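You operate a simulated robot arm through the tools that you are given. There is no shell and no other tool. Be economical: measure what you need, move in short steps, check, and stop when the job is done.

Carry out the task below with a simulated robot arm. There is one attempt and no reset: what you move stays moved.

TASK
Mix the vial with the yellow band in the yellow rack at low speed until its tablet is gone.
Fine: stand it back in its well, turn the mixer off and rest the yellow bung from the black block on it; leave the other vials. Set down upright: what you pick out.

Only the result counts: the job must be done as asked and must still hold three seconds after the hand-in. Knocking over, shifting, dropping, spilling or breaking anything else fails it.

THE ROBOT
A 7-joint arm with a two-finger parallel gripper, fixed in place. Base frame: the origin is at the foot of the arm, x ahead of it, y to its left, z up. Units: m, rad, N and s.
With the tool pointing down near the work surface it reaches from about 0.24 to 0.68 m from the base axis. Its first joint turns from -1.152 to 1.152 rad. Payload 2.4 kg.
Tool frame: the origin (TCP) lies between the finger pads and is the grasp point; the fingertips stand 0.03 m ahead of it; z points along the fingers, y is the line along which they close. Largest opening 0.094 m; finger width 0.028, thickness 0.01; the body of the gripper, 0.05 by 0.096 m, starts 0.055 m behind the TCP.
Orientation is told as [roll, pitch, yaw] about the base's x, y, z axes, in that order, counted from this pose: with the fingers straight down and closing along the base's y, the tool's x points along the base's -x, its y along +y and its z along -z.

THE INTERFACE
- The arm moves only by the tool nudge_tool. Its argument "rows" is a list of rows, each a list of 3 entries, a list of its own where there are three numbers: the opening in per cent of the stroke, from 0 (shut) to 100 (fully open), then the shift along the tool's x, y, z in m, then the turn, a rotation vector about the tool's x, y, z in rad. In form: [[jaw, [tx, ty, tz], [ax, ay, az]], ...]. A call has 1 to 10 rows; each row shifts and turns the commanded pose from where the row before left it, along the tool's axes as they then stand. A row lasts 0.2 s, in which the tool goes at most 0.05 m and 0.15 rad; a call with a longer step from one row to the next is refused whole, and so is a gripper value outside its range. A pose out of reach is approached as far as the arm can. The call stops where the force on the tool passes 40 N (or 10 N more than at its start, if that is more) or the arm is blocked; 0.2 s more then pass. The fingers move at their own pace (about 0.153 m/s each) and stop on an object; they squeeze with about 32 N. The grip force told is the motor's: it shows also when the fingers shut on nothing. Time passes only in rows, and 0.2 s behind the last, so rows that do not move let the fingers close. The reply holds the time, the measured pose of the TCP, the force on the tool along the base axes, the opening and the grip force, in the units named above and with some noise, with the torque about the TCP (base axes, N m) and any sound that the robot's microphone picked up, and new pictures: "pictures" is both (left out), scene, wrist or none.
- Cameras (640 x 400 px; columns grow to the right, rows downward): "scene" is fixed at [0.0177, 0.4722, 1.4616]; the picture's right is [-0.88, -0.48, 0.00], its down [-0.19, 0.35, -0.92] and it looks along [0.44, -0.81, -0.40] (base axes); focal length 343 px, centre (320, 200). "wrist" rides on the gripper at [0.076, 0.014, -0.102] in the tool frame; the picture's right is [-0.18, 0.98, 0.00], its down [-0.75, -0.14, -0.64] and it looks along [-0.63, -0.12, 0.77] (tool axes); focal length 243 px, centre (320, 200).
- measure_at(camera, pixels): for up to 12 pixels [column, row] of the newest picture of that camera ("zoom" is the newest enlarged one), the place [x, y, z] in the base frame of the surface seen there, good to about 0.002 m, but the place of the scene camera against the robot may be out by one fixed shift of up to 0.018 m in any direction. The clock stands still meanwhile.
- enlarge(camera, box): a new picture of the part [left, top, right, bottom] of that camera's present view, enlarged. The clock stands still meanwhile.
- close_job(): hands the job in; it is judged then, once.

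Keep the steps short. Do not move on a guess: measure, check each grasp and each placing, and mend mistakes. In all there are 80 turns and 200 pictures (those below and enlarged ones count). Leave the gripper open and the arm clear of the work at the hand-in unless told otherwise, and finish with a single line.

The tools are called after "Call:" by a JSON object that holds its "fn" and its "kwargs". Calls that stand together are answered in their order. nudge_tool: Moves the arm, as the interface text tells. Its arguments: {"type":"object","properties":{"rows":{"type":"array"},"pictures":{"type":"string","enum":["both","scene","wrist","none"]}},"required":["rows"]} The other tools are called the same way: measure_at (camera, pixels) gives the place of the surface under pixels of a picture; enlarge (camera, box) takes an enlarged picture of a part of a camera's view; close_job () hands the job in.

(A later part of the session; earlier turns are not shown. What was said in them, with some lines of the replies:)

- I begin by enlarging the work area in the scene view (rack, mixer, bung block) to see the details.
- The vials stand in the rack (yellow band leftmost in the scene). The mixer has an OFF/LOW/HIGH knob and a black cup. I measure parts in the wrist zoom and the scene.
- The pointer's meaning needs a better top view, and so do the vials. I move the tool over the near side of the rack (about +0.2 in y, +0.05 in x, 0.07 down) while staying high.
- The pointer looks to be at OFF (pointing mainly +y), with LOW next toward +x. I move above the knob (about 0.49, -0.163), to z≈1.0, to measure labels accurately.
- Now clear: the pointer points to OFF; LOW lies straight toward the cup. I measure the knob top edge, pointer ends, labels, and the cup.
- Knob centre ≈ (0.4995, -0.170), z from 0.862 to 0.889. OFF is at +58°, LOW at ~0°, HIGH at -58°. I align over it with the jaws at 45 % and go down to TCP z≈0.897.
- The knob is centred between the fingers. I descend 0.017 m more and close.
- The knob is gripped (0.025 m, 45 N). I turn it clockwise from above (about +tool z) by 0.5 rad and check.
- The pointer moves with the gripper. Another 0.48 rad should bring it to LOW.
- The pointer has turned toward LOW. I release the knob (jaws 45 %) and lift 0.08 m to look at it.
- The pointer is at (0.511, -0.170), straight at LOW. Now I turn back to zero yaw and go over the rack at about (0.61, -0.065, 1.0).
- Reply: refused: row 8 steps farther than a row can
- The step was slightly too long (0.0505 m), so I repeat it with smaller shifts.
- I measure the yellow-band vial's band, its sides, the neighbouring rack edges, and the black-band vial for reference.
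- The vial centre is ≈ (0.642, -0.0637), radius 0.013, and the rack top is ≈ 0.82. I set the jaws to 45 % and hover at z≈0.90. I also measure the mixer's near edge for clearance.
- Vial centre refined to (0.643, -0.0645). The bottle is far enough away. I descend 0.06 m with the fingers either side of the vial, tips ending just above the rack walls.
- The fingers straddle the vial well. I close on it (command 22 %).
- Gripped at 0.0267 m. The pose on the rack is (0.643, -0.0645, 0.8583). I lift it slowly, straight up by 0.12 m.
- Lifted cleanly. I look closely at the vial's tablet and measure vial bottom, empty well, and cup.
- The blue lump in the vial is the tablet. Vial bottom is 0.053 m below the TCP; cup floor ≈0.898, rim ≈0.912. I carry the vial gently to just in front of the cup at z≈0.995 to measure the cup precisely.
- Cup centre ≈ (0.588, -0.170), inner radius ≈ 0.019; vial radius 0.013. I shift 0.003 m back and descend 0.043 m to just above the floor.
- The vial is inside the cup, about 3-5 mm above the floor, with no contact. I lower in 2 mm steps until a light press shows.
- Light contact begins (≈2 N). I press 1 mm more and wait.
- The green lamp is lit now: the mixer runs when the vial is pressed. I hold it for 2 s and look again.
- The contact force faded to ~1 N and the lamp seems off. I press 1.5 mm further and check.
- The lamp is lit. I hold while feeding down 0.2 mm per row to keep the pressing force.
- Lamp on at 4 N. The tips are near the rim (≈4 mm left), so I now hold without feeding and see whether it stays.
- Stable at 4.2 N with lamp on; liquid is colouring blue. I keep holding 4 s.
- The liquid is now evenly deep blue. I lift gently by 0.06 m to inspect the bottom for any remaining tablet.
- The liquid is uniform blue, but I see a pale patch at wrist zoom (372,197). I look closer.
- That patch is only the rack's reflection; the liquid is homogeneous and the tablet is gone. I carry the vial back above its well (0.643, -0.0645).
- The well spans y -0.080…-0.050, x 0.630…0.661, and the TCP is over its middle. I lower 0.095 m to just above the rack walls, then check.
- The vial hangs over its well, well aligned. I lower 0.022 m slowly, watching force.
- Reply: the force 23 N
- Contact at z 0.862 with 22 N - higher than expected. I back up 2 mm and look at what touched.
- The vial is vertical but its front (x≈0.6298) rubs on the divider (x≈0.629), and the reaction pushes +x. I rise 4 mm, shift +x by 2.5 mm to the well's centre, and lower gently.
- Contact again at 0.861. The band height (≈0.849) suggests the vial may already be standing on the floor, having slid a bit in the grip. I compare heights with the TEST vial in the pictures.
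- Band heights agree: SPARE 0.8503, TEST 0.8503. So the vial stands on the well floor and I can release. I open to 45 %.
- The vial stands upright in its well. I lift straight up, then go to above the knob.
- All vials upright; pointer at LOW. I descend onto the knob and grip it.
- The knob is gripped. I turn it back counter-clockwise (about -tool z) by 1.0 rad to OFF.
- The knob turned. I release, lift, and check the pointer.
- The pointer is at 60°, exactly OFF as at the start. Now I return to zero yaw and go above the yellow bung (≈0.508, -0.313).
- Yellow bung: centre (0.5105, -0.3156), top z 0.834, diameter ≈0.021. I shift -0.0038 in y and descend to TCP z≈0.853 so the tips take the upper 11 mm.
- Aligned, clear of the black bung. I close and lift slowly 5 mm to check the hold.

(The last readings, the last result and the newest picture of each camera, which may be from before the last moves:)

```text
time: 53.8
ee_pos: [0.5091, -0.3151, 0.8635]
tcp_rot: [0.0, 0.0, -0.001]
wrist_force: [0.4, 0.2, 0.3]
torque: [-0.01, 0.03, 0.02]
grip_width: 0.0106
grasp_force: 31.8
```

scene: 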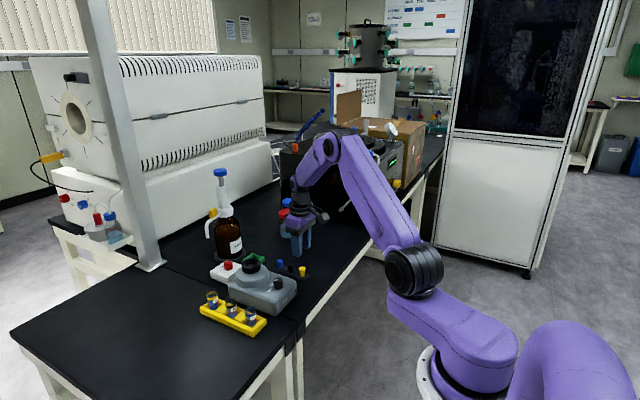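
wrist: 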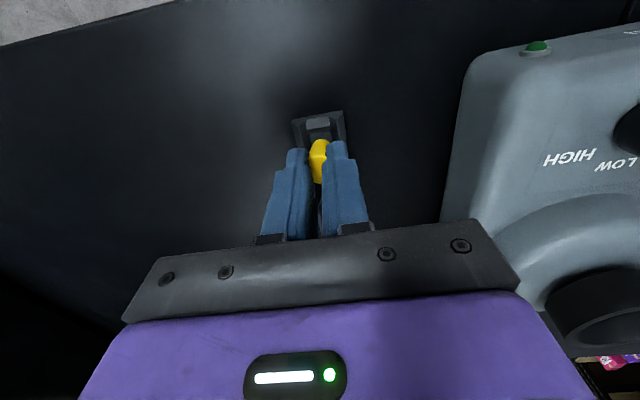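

Opening 0.0106 m is too small for a 0.021 m bung; something is off. I look closely.

Call:
{"fn": "enlarge", "kwargs": {"camera": "wrist", "box": [270, 90, 370, 220]}}

Call:
{"fn": "enlarge", "kwargs": {"camera": "scene", "box": [270, 245, 320, 295]}}

```text
3.08 times, centred on (320, 155) of wrist
```

zoom: 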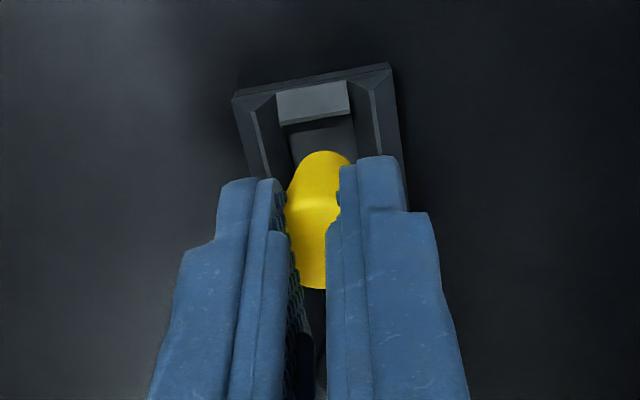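

```text
8.00 times, centred on (295, 270) of scene
```

zoom: 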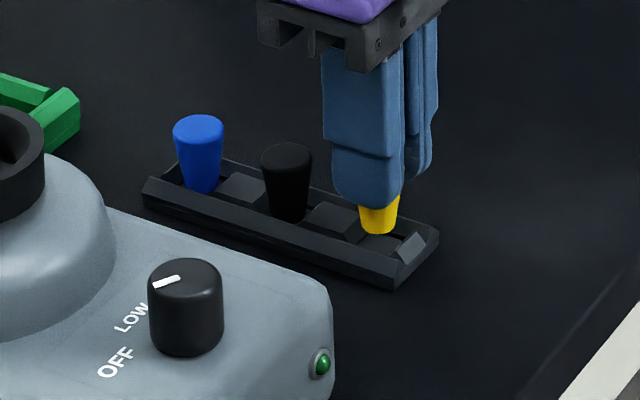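

The bung seems soft: it is pinched but lifted with the gripper and upright. I lift further to z≈0.96 and check.

Call:
{"fn": "nudge_tool", "kwargs": {"rows": [[10, [0, 0, -0.01], [0, 0, 0]], [10, [0, 0, -0.02], [0, 0, 0]], [10, [0, 0, -0.02], [0, 0, 0]], [10, [0, 0, -0.02], [0, 0, 0]], [10, [0, 0, -0.02], [0, 0, 0]], [10, [0, 0, -0.01], [0, 0, 0]]], "pictures": "both"}}

Call:
{"fn": "enlarge", "kwargs": {"camera": "scene", "box": [270, 225, 320, 285]}}

Call:
{"fn": "enlarge", "kwargs": {"camera": "wrist", "box": [285, 110, 355, 200]}}

```text
time: 55.2
ee_pos: [0.5099, -0.3156, 0.963]
tcp_rot: [-0.001, -0.001, -0.002]
wrist_force: [0.1, 0.5, 0.0]
torque: [0.02, 0.02, 0.04]
grip_width: 0.011
grasp_force: 31.8
```

scene: 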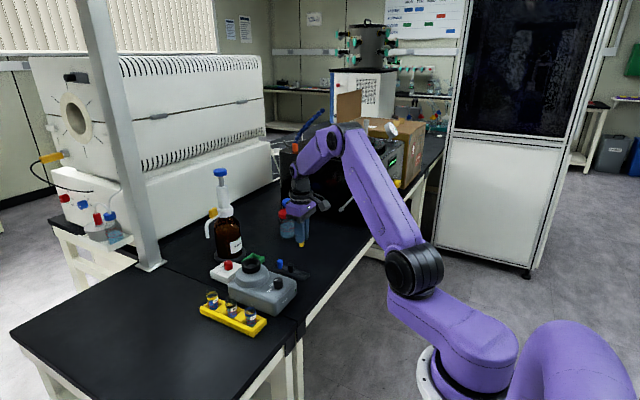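
wrist: 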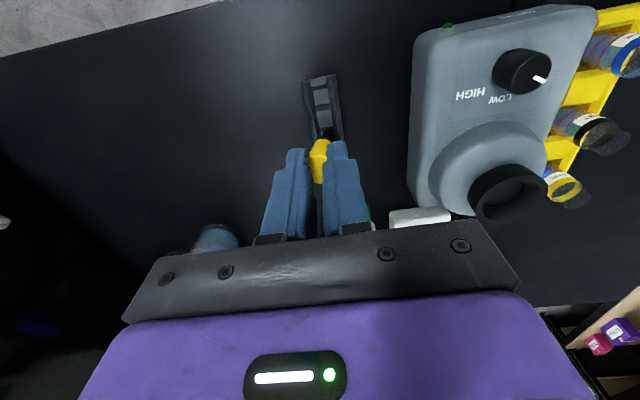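

```text
6.67 times, centred on (295, 255) of scene
```

zoom: 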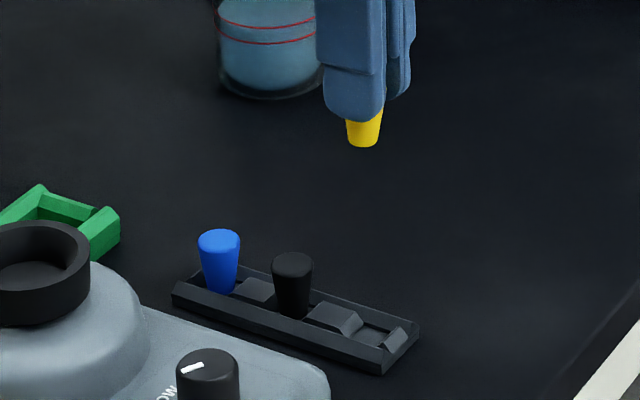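

```text
4.44 times, centred on (320, 155) of wrist
```

zoom: 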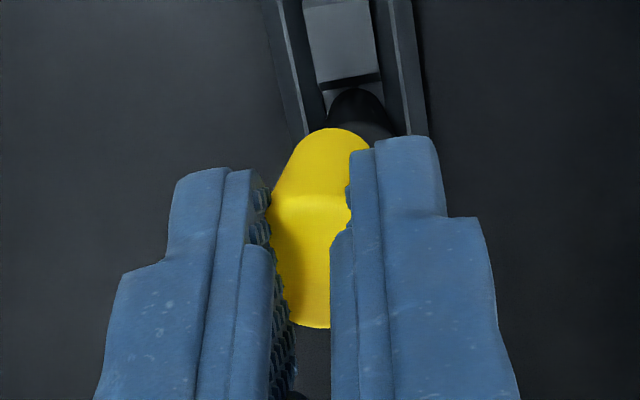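

The bung is held upright. I raise it by 0.05 m and carry it over the mixer to above the vial (0.645, -0.064).

Call:
{"fn": "measure_at", "kwargs": {"camera": "zoom", "pixels": [[325, 137], [300, 150], [345, 150], [320, 195], [310, 220], [310, 318], [305, 270]]}}

Call:
{"fn": "nudge_tool", "kwargs": {"rows": [[10, [0, 0, -0.025], [0, 0, 0]], [10, [0, 0, -0.025], [0, 0, 0]], [10, [-0.0195, 0.036, 0], [0, 0, 0]], [10, [-0.0195, 0.036, 0], [0, 0, 0]], [10, [-0.0195, 0.036, 0], [0, 0, 0]], [10, [-0.0195, 0.036, 0], [0, 0, 0]], [10, [-0.0195, 0.036, 0], [0, 0, 0]], [10, [-0.0195, 0.036, 0], [0, 0, 0]], [10, [-0.0185, 0.0355, 0], [0, 0, 0]], [10, [0, 0, 0], [0, 0, 0]]], "pictures": "both"}}

Call:
{"fn": "enlarge", "kwargs": {"camera": "wrist", "box": [270, 80, 370, 200]}}

```text
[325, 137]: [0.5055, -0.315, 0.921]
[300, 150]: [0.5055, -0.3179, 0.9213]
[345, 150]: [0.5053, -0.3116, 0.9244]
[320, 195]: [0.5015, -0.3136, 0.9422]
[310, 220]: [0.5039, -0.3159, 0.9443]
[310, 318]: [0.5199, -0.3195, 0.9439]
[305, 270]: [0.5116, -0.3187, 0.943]
```

```text
time: 57.4
ee_pos: [0.6462, -0.0647, 1.0141]
tcp_rot: [0.0, 0.0, -0.001]
wrist_force: [-0.2, -0.2, 0.5]
torque: [0.01, -0.01, 0.02]
grip_width: 0.0107
grasp_force: 31.7
```

scene: 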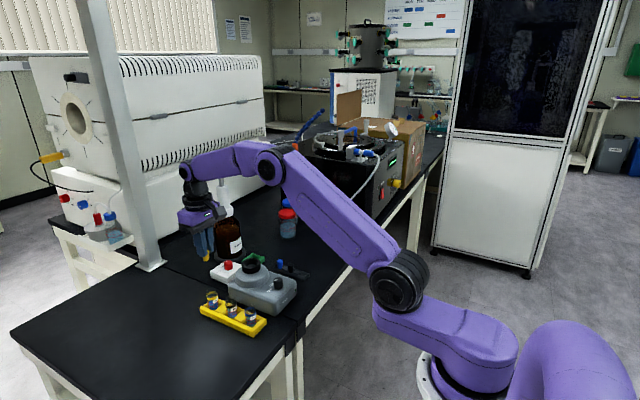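
wrist: 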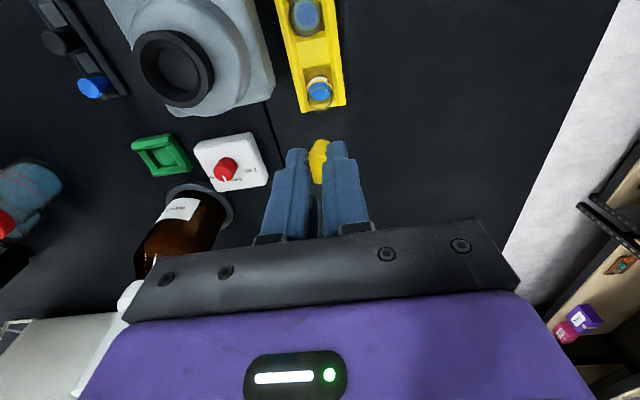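

```text
3.33 times, centred on (320, 140) of wrist
```

zoom: 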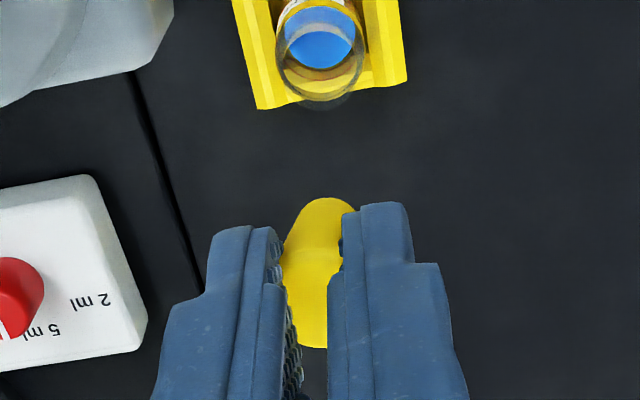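

Bung centre coincides with the TCP within ~1 mm; its bottom is about 0.044 m below the TCP. I lower to TCP z≈0.93 (bung bottom ≈0.886, above the rim) and measure the vial's mouth.

Call:
{"fn": "nudge_tool", "kwargs": {"rows": [[10, [0, 0, 0.02], [0, 0, 0]], [10, [0, 0, 0.025], [0, 0, 0]], [10, [0, 0, 0.025], [0, 0, 0]], [10, [0, 0, 0.012], [0, 0, 0]], [10, [0, 0, 0], [0, 0, 0]]], "pictures": "both"}}

Call:
{"fn": "enlarge", "kwargs": {"camera": "wrist", "box": [280, 90, 360, 190]}}

Call:
{"fn": "enlarge", "kwargs": {"camera": "scene", "box": [190, 260, 240, 315]}}

```text
time: 58.6
ee_pos: [0.6461, -0.0656, 0.9327]
tcp_rot: [-0.001, 0.0, -0.002]
wrist_force: [0.5, -0.1, 0.1]
torque: [0.03, -0.02, 0.01]
grip_width: 0.0108
grasp_force: 31.9
```

scene: 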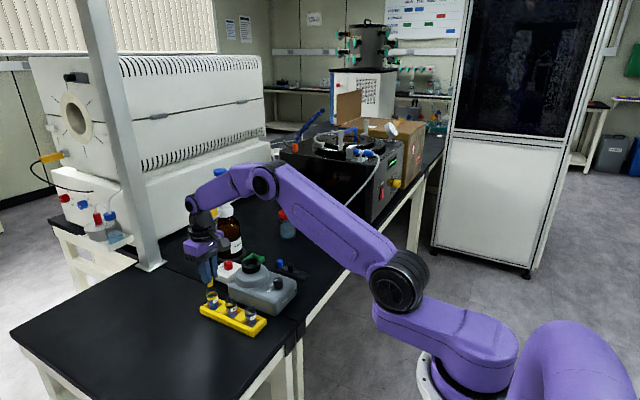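
wrist: 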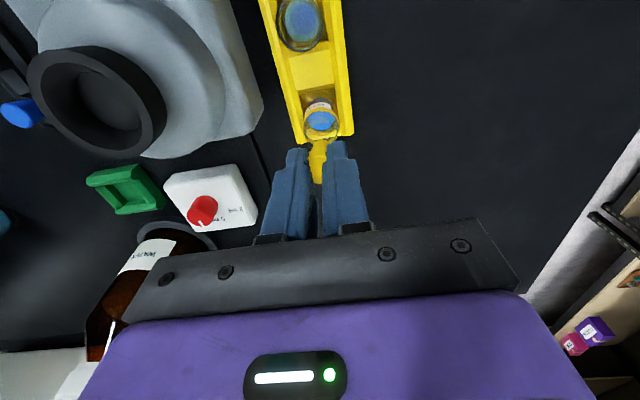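

```text
4.00 times, centred on (320, 140) of wrist
```

zoom: 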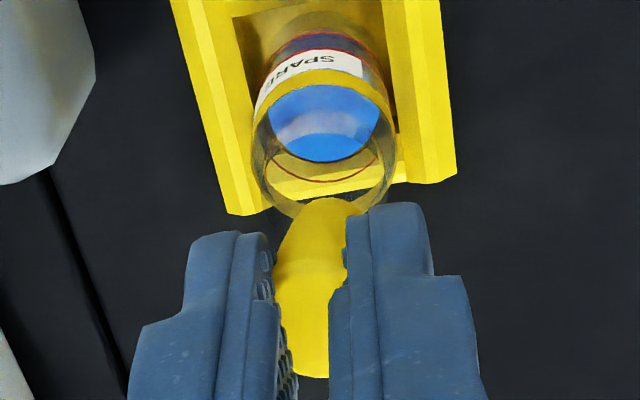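

```text
7.27 times, centred on (215, 288) of scene
```

zoom: 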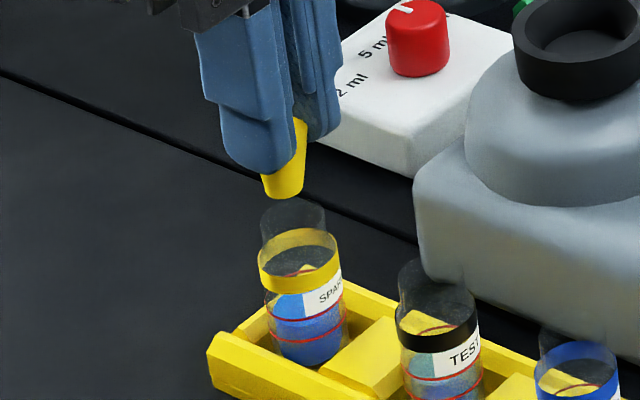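

Call:
{"fn": "measure_at", "kwargs": {"camera": "wrist", "pixels": [[320.5, 110], [305, 121], [337, 118], [320, 105], [304.5, 132], [337.5, 130], [313, 142], [307, 138], [333, 138], [321, 122], [320, 141], [318, 150]]}}

Call:
{"fn": "measure_at", "kwargs": {"camera": "zoom", "pixels": [[275, 205], [295, 200], [315, 207], [295, 240], [300, 285], [265, 225], [325, 225], [437, 262], [440, 345], [283, 193], [320, 275], [465, 335]]}}

```text
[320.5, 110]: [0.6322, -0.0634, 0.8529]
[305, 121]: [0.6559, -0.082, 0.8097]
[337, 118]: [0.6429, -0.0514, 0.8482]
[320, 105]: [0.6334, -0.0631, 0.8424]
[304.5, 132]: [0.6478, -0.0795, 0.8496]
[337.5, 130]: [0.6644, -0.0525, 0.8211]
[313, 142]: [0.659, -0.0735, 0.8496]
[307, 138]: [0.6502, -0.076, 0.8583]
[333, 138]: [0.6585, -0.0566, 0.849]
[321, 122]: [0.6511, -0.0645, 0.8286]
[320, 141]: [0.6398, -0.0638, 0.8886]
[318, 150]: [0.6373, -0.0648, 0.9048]
```

```text
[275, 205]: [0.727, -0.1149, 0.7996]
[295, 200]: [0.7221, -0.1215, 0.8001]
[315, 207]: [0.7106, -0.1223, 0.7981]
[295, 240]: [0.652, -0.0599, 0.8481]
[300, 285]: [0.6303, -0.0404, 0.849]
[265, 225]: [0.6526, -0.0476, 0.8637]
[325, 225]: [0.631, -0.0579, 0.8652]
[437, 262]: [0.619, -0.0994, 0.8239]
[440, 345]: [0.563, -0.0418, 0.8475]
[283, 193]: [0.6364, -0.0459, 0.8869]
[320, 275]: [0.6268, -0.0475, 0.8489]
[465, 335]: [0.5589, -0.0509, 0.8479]
```

Vial mouth centre ≈ (0.6465, -0.065) and bung bottom centre ≈ (0.647, -0.064) at z≈0.887: aligned within 1-2 mm. I lower 0.03 m in small steps, watching force.

Call:
{"fn": "nudge_tool", "kwargs": {"rows": [[10, [0, -0.0005, 0.008], [0, 0, 0]], [10, [0, 0, 0.007], [0, 0, 0]], [10, [0, 0, 0.004], [0, 0, 0]], [10, [0, 0, 0.003], [0, 0, 0]], [10, [0, 0, 0], [0, 0, 0]]], "pictures": "both"}}

Call:
{"fn": "enlarge", "kwargs": {"camera": "scene", "box": [195, 270, 235, 315]}}

Call:
{"fn": "enlarge", "kwargs": {"camera": "wrist", "box": [280, 90, 360, 190]}}

```text
time: 59.8
ee_pos: [0.646, -0.0649, 0.9096]
tcp_rot: [0.001, -0.002, -0.002]
wrist_force: [1.0, 0.7, 8.5]
torque: [-0.05, -0.03, 0.03]
grip_width: 0.0112
grasp_force: 32.1
```

scene: 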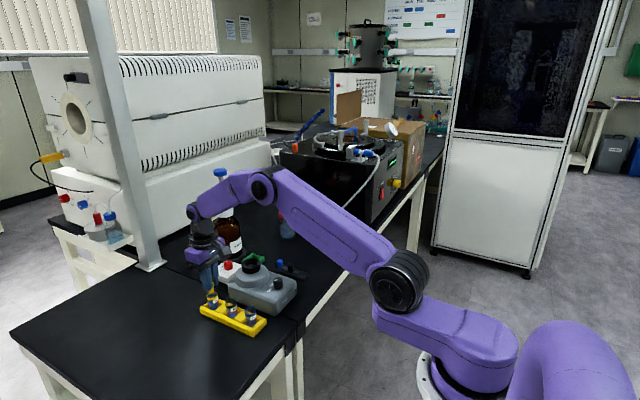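
wrist: 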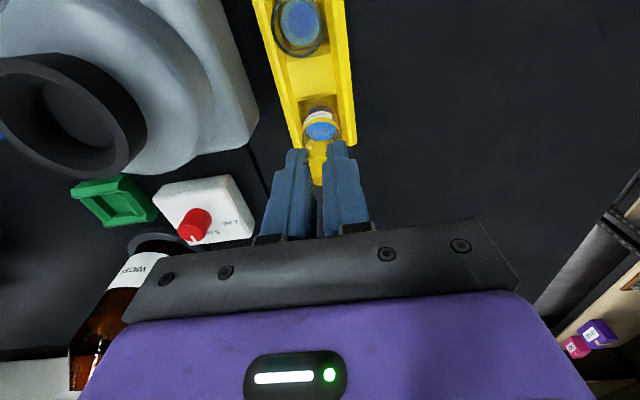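

```text
8.89 times, centred on (215, 292) of scene
```

zoom: 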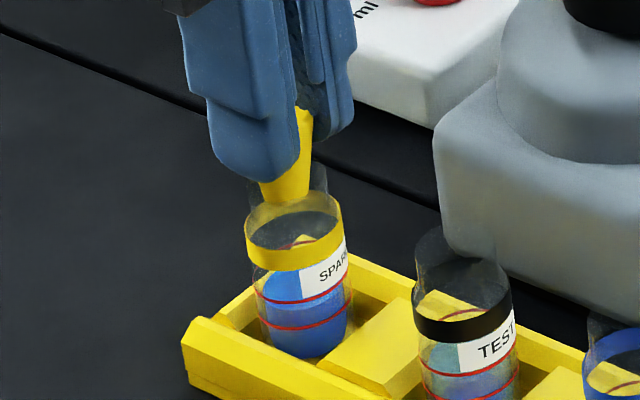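

```text
4.00 times, centred on (320, 140) of wrist
```

zoom: 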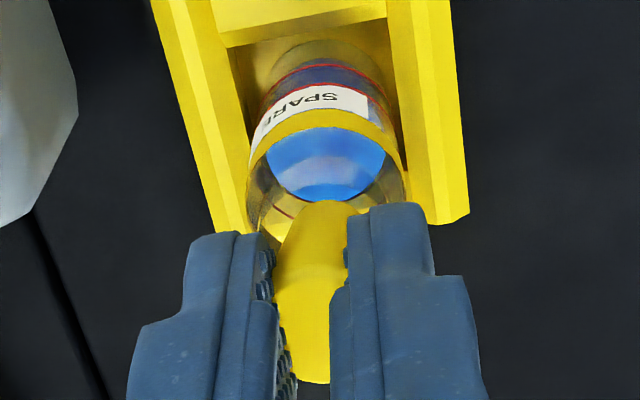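

Call:
{"fn": "enlarge", "kwargs": {"camera": "scene", "box": [205, 280, 229, 304]}}

Call:
{"fn": "measure_at", "kwargs": {"camera": "zoom", "pixels": [[205, 200], [240, 220], [180, 160], [300, 160], [320, 120], [150, 190], [330, 200], [240, 270], [345, 260], [130, 260], [240, 190], [170, 225]]}}

```text
16.00 times, centred on (217, 292) of scene
```

zoom: 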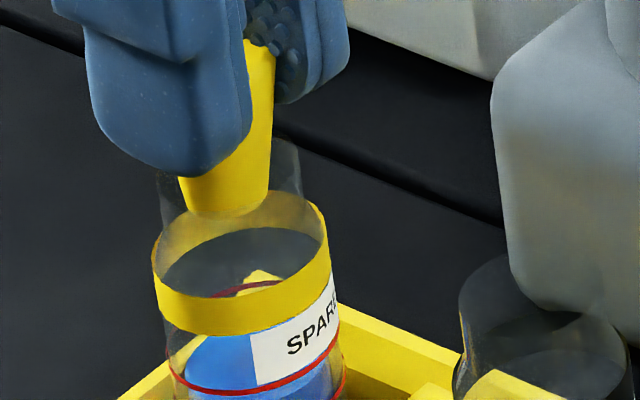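

```text
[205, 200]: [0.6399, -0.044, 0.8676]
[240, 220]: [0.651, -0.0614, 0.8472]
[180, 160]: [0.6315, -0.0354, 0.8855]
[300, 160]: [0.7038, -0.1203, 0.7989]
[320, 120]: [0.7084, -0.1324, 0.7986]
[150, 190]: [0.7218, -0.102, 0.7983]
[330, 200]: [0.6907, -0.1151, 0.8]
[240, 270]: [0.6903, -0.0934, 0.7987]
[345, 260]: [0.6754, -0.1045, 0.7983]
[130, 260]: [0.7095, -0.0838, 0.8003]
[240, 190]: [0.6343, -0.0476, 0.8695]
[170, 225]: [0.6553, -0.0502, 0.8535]
```

The bung is about 8 mm into the mouth but seems ~1.5 mm toward -y and ~1 mm toward +x of the axis, touching the rim with 8 N. I rise 3 mm, shift (+y 1.5 mm, -x 1 mm), and lower again.

Call:
{"fn": "nudge_tool", "kwargs": {"rows": [[10, [0, 0, -0.003], [0, 0, 0]], [10, [0.001, 0.0015, 0], [0, 0, 0]], [10, [0, 0, 0.002], [0, 0, 0]], [10, [0, 0, 0.0015], [0, 0, 0]], [10, [0, 0, 0], [0, 0, 0]]], "pictures": "none"}}

```text
time: 61.0
ee_pos: [0.6455, -0.0639, 0.9099]
tcp_rot: [-0.001, -0.002, -0.002]
wrist_force: [0.4, -0.8, 5.6]
torque: [-0.01, -0.03, -0.02]
grip_width: 0.0134
grasp_force: 4.7
```

The grip opening changed to 0.0134 m with a lower motor force; I check the pictures before doing more.

Call:
{"fn": "nudge_tool", "kwargs": {"rows": [[10, [0, 0, 0], [0, 0, 0]]], "pictures": "both"}}

Call:
{"fn": "enlarge", "kwargs": {"camera": "scene", "box": [205, 275, 233, 303]}}

Call:
{"fn": "enlarge", "kwargs": {"camera": "wrist", "box": [280, 90, 360, 190]}}

```text
time: 61.4
ee_pos: [0.6455, -0.0631, 0.9082]
tcp_rot: [0.0, 0.0, -0.002]
wrist_force: [0.9, -1.2, 5.1]
torque: [-0.03, -0.03, -0.02]
grip_width: 0.0103
grasp_force: 32.0
```

scene: 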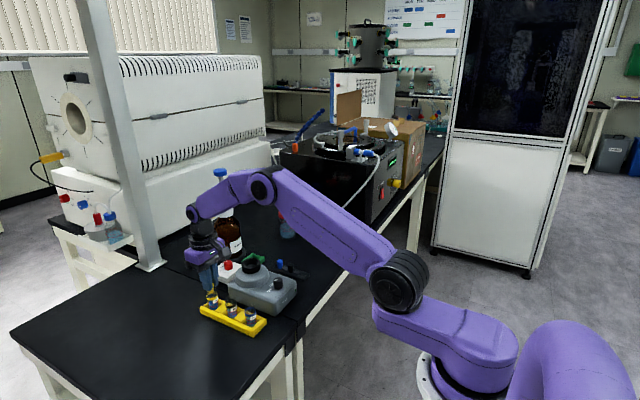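
wrist: 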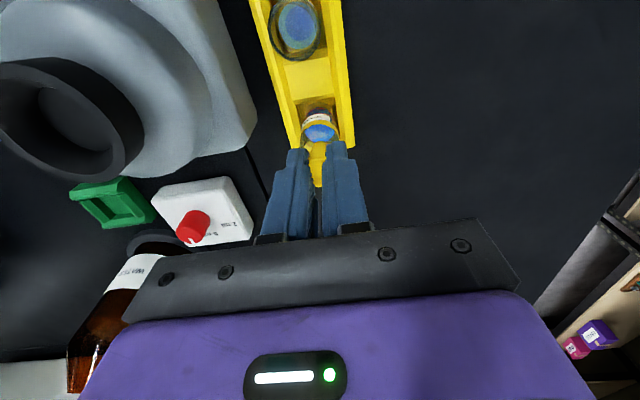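

```text
14.29 times, centred on (219, 289) of scene
```

zoom: 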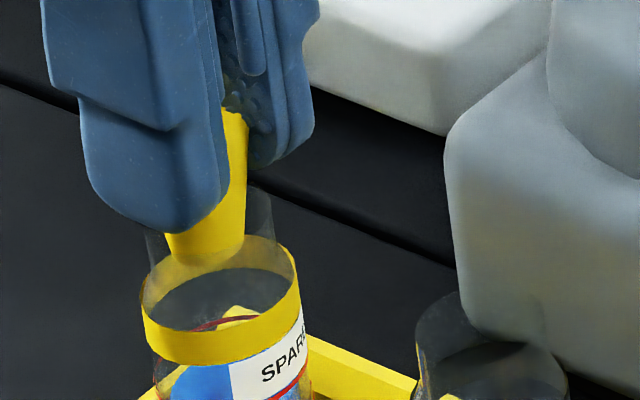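

```text
4.00 times, centred on (320, 140) of wrist
```

zoom: 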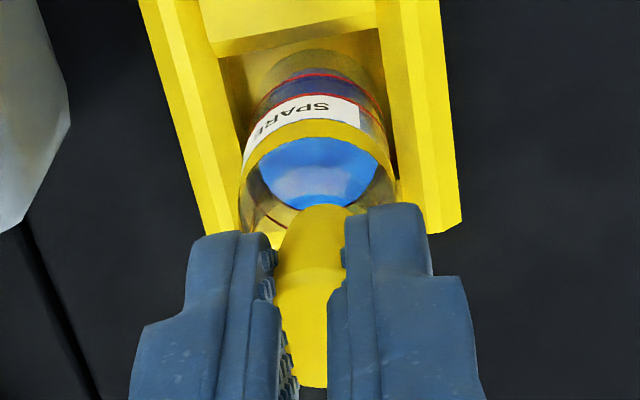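

Now the bung sits centred in the mouth (bottom at (205,255), neck 147-272). I press 1.5 mm more to learn if it is truly seated.

Call:
{"fn": "nudge_tool", "kwargs": {"rows": [[10, [0, 0, 0.0008], [0, 0, 0]], [10, [0, 0, 0.0007], [0, 0, 0]], [10, [0, 0, 0], [0, 0, 0]]], "pictures": "none"}}

```text
time: 62.2
ee_pos: [0.6455, -0.0629, 0.907]
tcp_rot: [-0.001, 0.001, -0.001]
wrist_force: [0.6, 0.1, 5.2]
torque: [-0.02, -0.05, -0.01]
grip_width: 0.0116
grasp_force: 32.1
```

Force stays ~5 N with negligible side forces: seated. I open slowly to 35 % and look.

Call:
{"fn": "nudge_tool", "kwargs": {"rows": [[14, [0, 0, 0], [0, 0, 0]], [18, [0, 0, 0], [0, 0, 0]], [22, [0, 0, 0], [0, 0, 0]], [26, [0, 0, 0], [0, 0, 0]], [35, [0, 0, 0], [0, 0, 0]], [40, [0, 0, 0], [0, 0, 0]]], "pictures": "both"}}

Call:
{"fn": "enlarge", "kwargs": {"camera": "scene", "box": [200, 275, 233, 308]}}

Call:
{"fn": "enlarge", "kwargs": {"camera": "wrist", "box": [280, 90, 360, 190]}}

```text
time: 63.6
ee_pos: [0.6451, -0.0627, 0.907]
tcp_rot: [-0.001, 0.0, -0.003]
wrist_force: [0.2, -0.4, -0.7]
torque: [-0.03, -0.01, 0.01]
grip_width: 0.0377
grasp_force: 0.2
```

scene: 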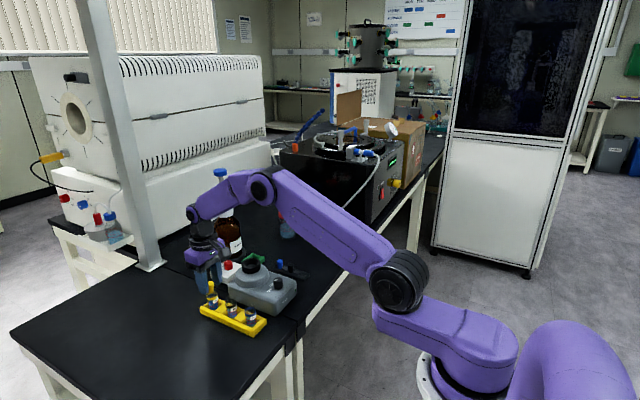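
wrist: 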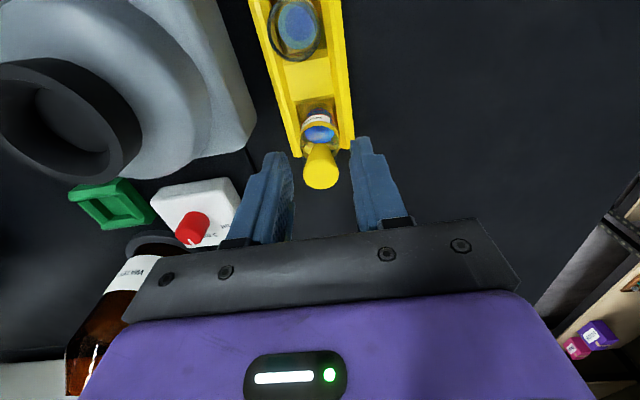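

```text
12.12 times, centred on (216, 292) of scene
```

zoom: 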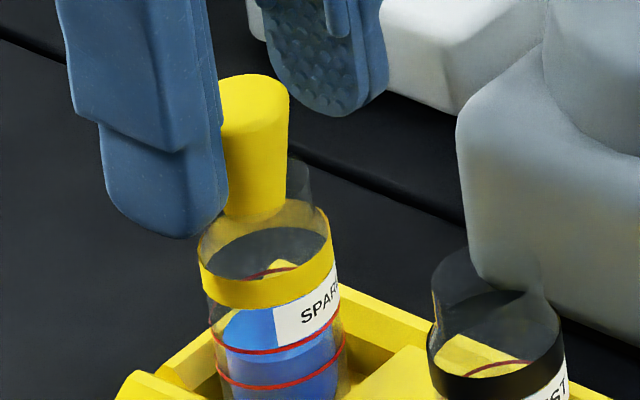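

```text
4.00 times, centred on (320, 140) of wrist
```

zoom: 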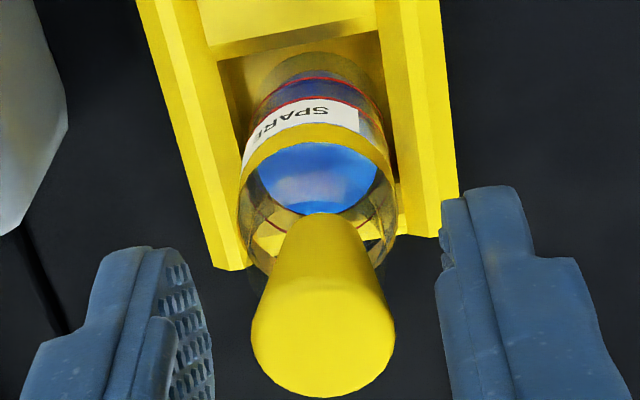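

The bung stands upright in the vial's mouth. I lift straight up and withdraw toward the start position.

Call:
{"fn": "nudge_tool", "kwargs": {"rows": [[45, [0, 0, -0.015], [0, 0, 0]], [45, [0, 0, -0.03], [0, 0, 0]], [60, [0, 0, -0.04], [0, 0, 0]], [80, [0, 0, -0.04], [0, 0, 0]], [100, [0.03, 0, -0.03], [0, 0, 0]], [100, [0.045, 0, 0], [0, 0, 0]], [100, [0.045, 0, 0], [0, 0, 0]], [100, [0.045, 0, 0], [0, 0, 0]], [100, [0.045, 0, 0], [0, 0, 0]], [100, [0.04, 0, 0], [0, 0, 0]]], "pictures": "both"}}

Call:
{"fn": "enlarge", "kwargs": {"camera": "scene", "box": [195, 265, 275, 345]}}

Call:
{"fn": "enlarge", "kwargs": {"camera": "scene", "box": [200, 210, 320, 310]}}

```text
time: 65.8
ee_pos: [0.3949, -0.0651, 1.063]
tcp_rot: [-0.001, 0.0, -0.001]
wrist_force: [0.1, 0.2, 0.2]
torque: [0.02, 0.01, 0.04]
grip_width: 0.0939
grasp_force: 0.1
```

scene: 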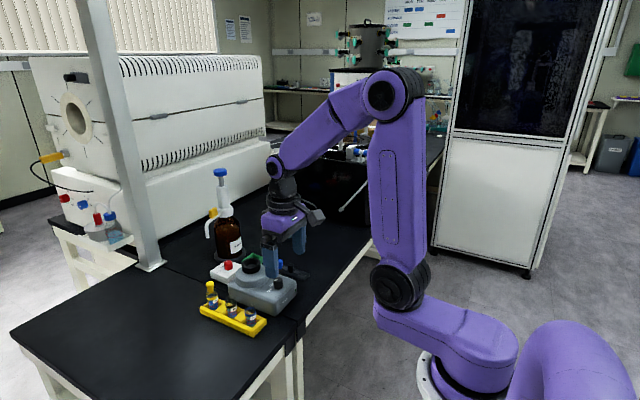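
wrist: 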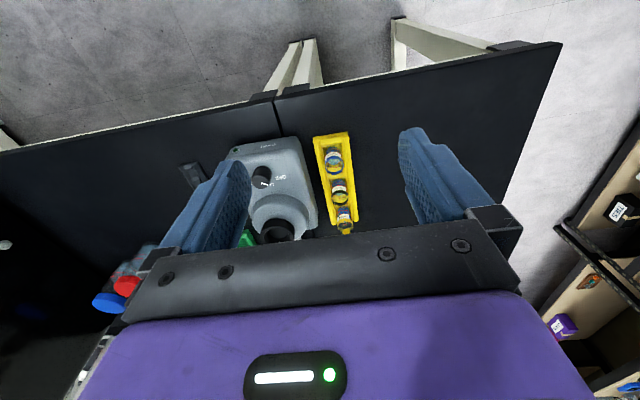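

```text
5.00 times, centred on (235, 305) of scene
```

zoom: 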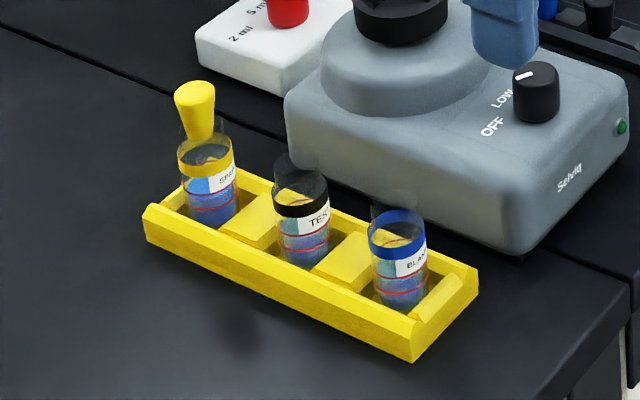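

```text
4.00 times, centred on (260, 260) of scene
```

zoom: 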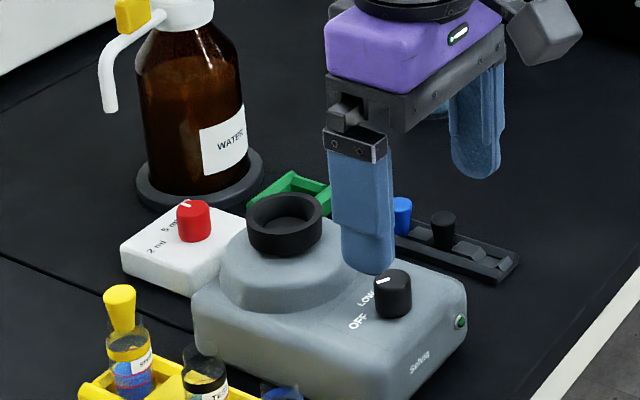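

Everything looks right: mixer off (lamp dark), the bung on the yellow-band vial, other vials untouched. I rise a bit and confirm the bung is stable and upright.

Call:
{"fn": "nudge_tool", "kwargs": {"rows": [[100, [0.02, 0, -0.04], [0, 0, 0]], [100, [0.02, 0, -0.04], [0, 0, 0]], [100, [0, 0, 0], [0, 0, 0]], [100, [0, 0, 0], [0, 0, 0]], [100, [0, 0, 0], [0, 0, 0]], [100, [0, 0, 0], [0, 0, 0]], [100, [0, 0, 0], [0, 0, 0]], [100, [0, 0, 0], [0, 0, 0]]], "pictures": "scene"}}

Call:
{"fn": "enlarge", "kwargs": {"camera": "scene", "box": [195, 270, 245, 320]}}

```text
time: 67.6
ee_pos: [0.3554, -0.0634, 1.1423]
tcp_rot: [-0.001, 0.0, -0.002]
wrist_force: [0.1, 0.2, -0.4]
torque: [0.0, 0.0, 0.0]
grip_width: 0.0944
grasp_force: 0.0
```

scene: 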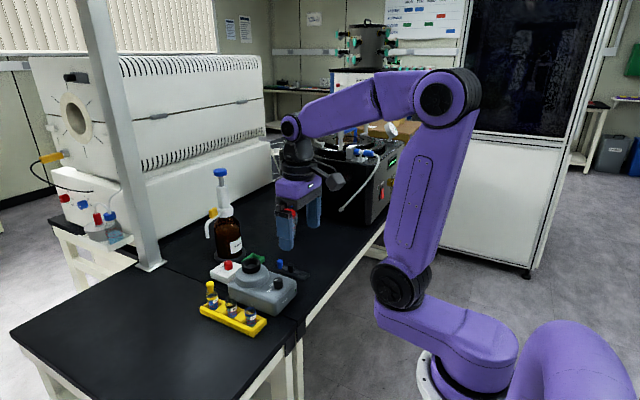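

```text
8.00 times, centred on (220, 295) of scene
```

zoom: 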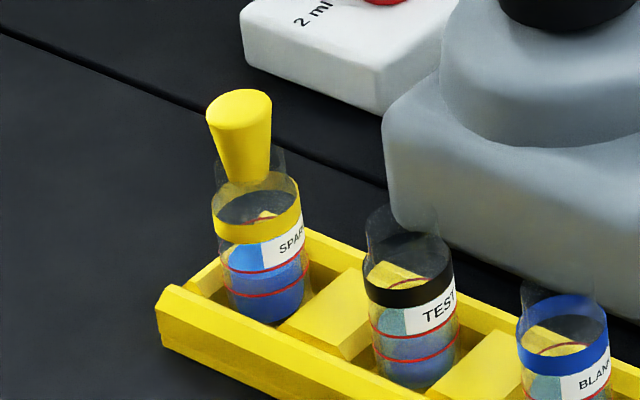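

The bung stands steady and nearly straight in the mouth, nothing else has moved, and the arm is clear and open. I hand in.

Call:
{"fn": "close_job", "kwargs": {}}

```text
The job is handed in.
```

The yellow-band vial was mixed at low speed until I could see no tablet, and it is back in its well with the yellow bung in its mouth; the mixer is off and the other vials were not touched.
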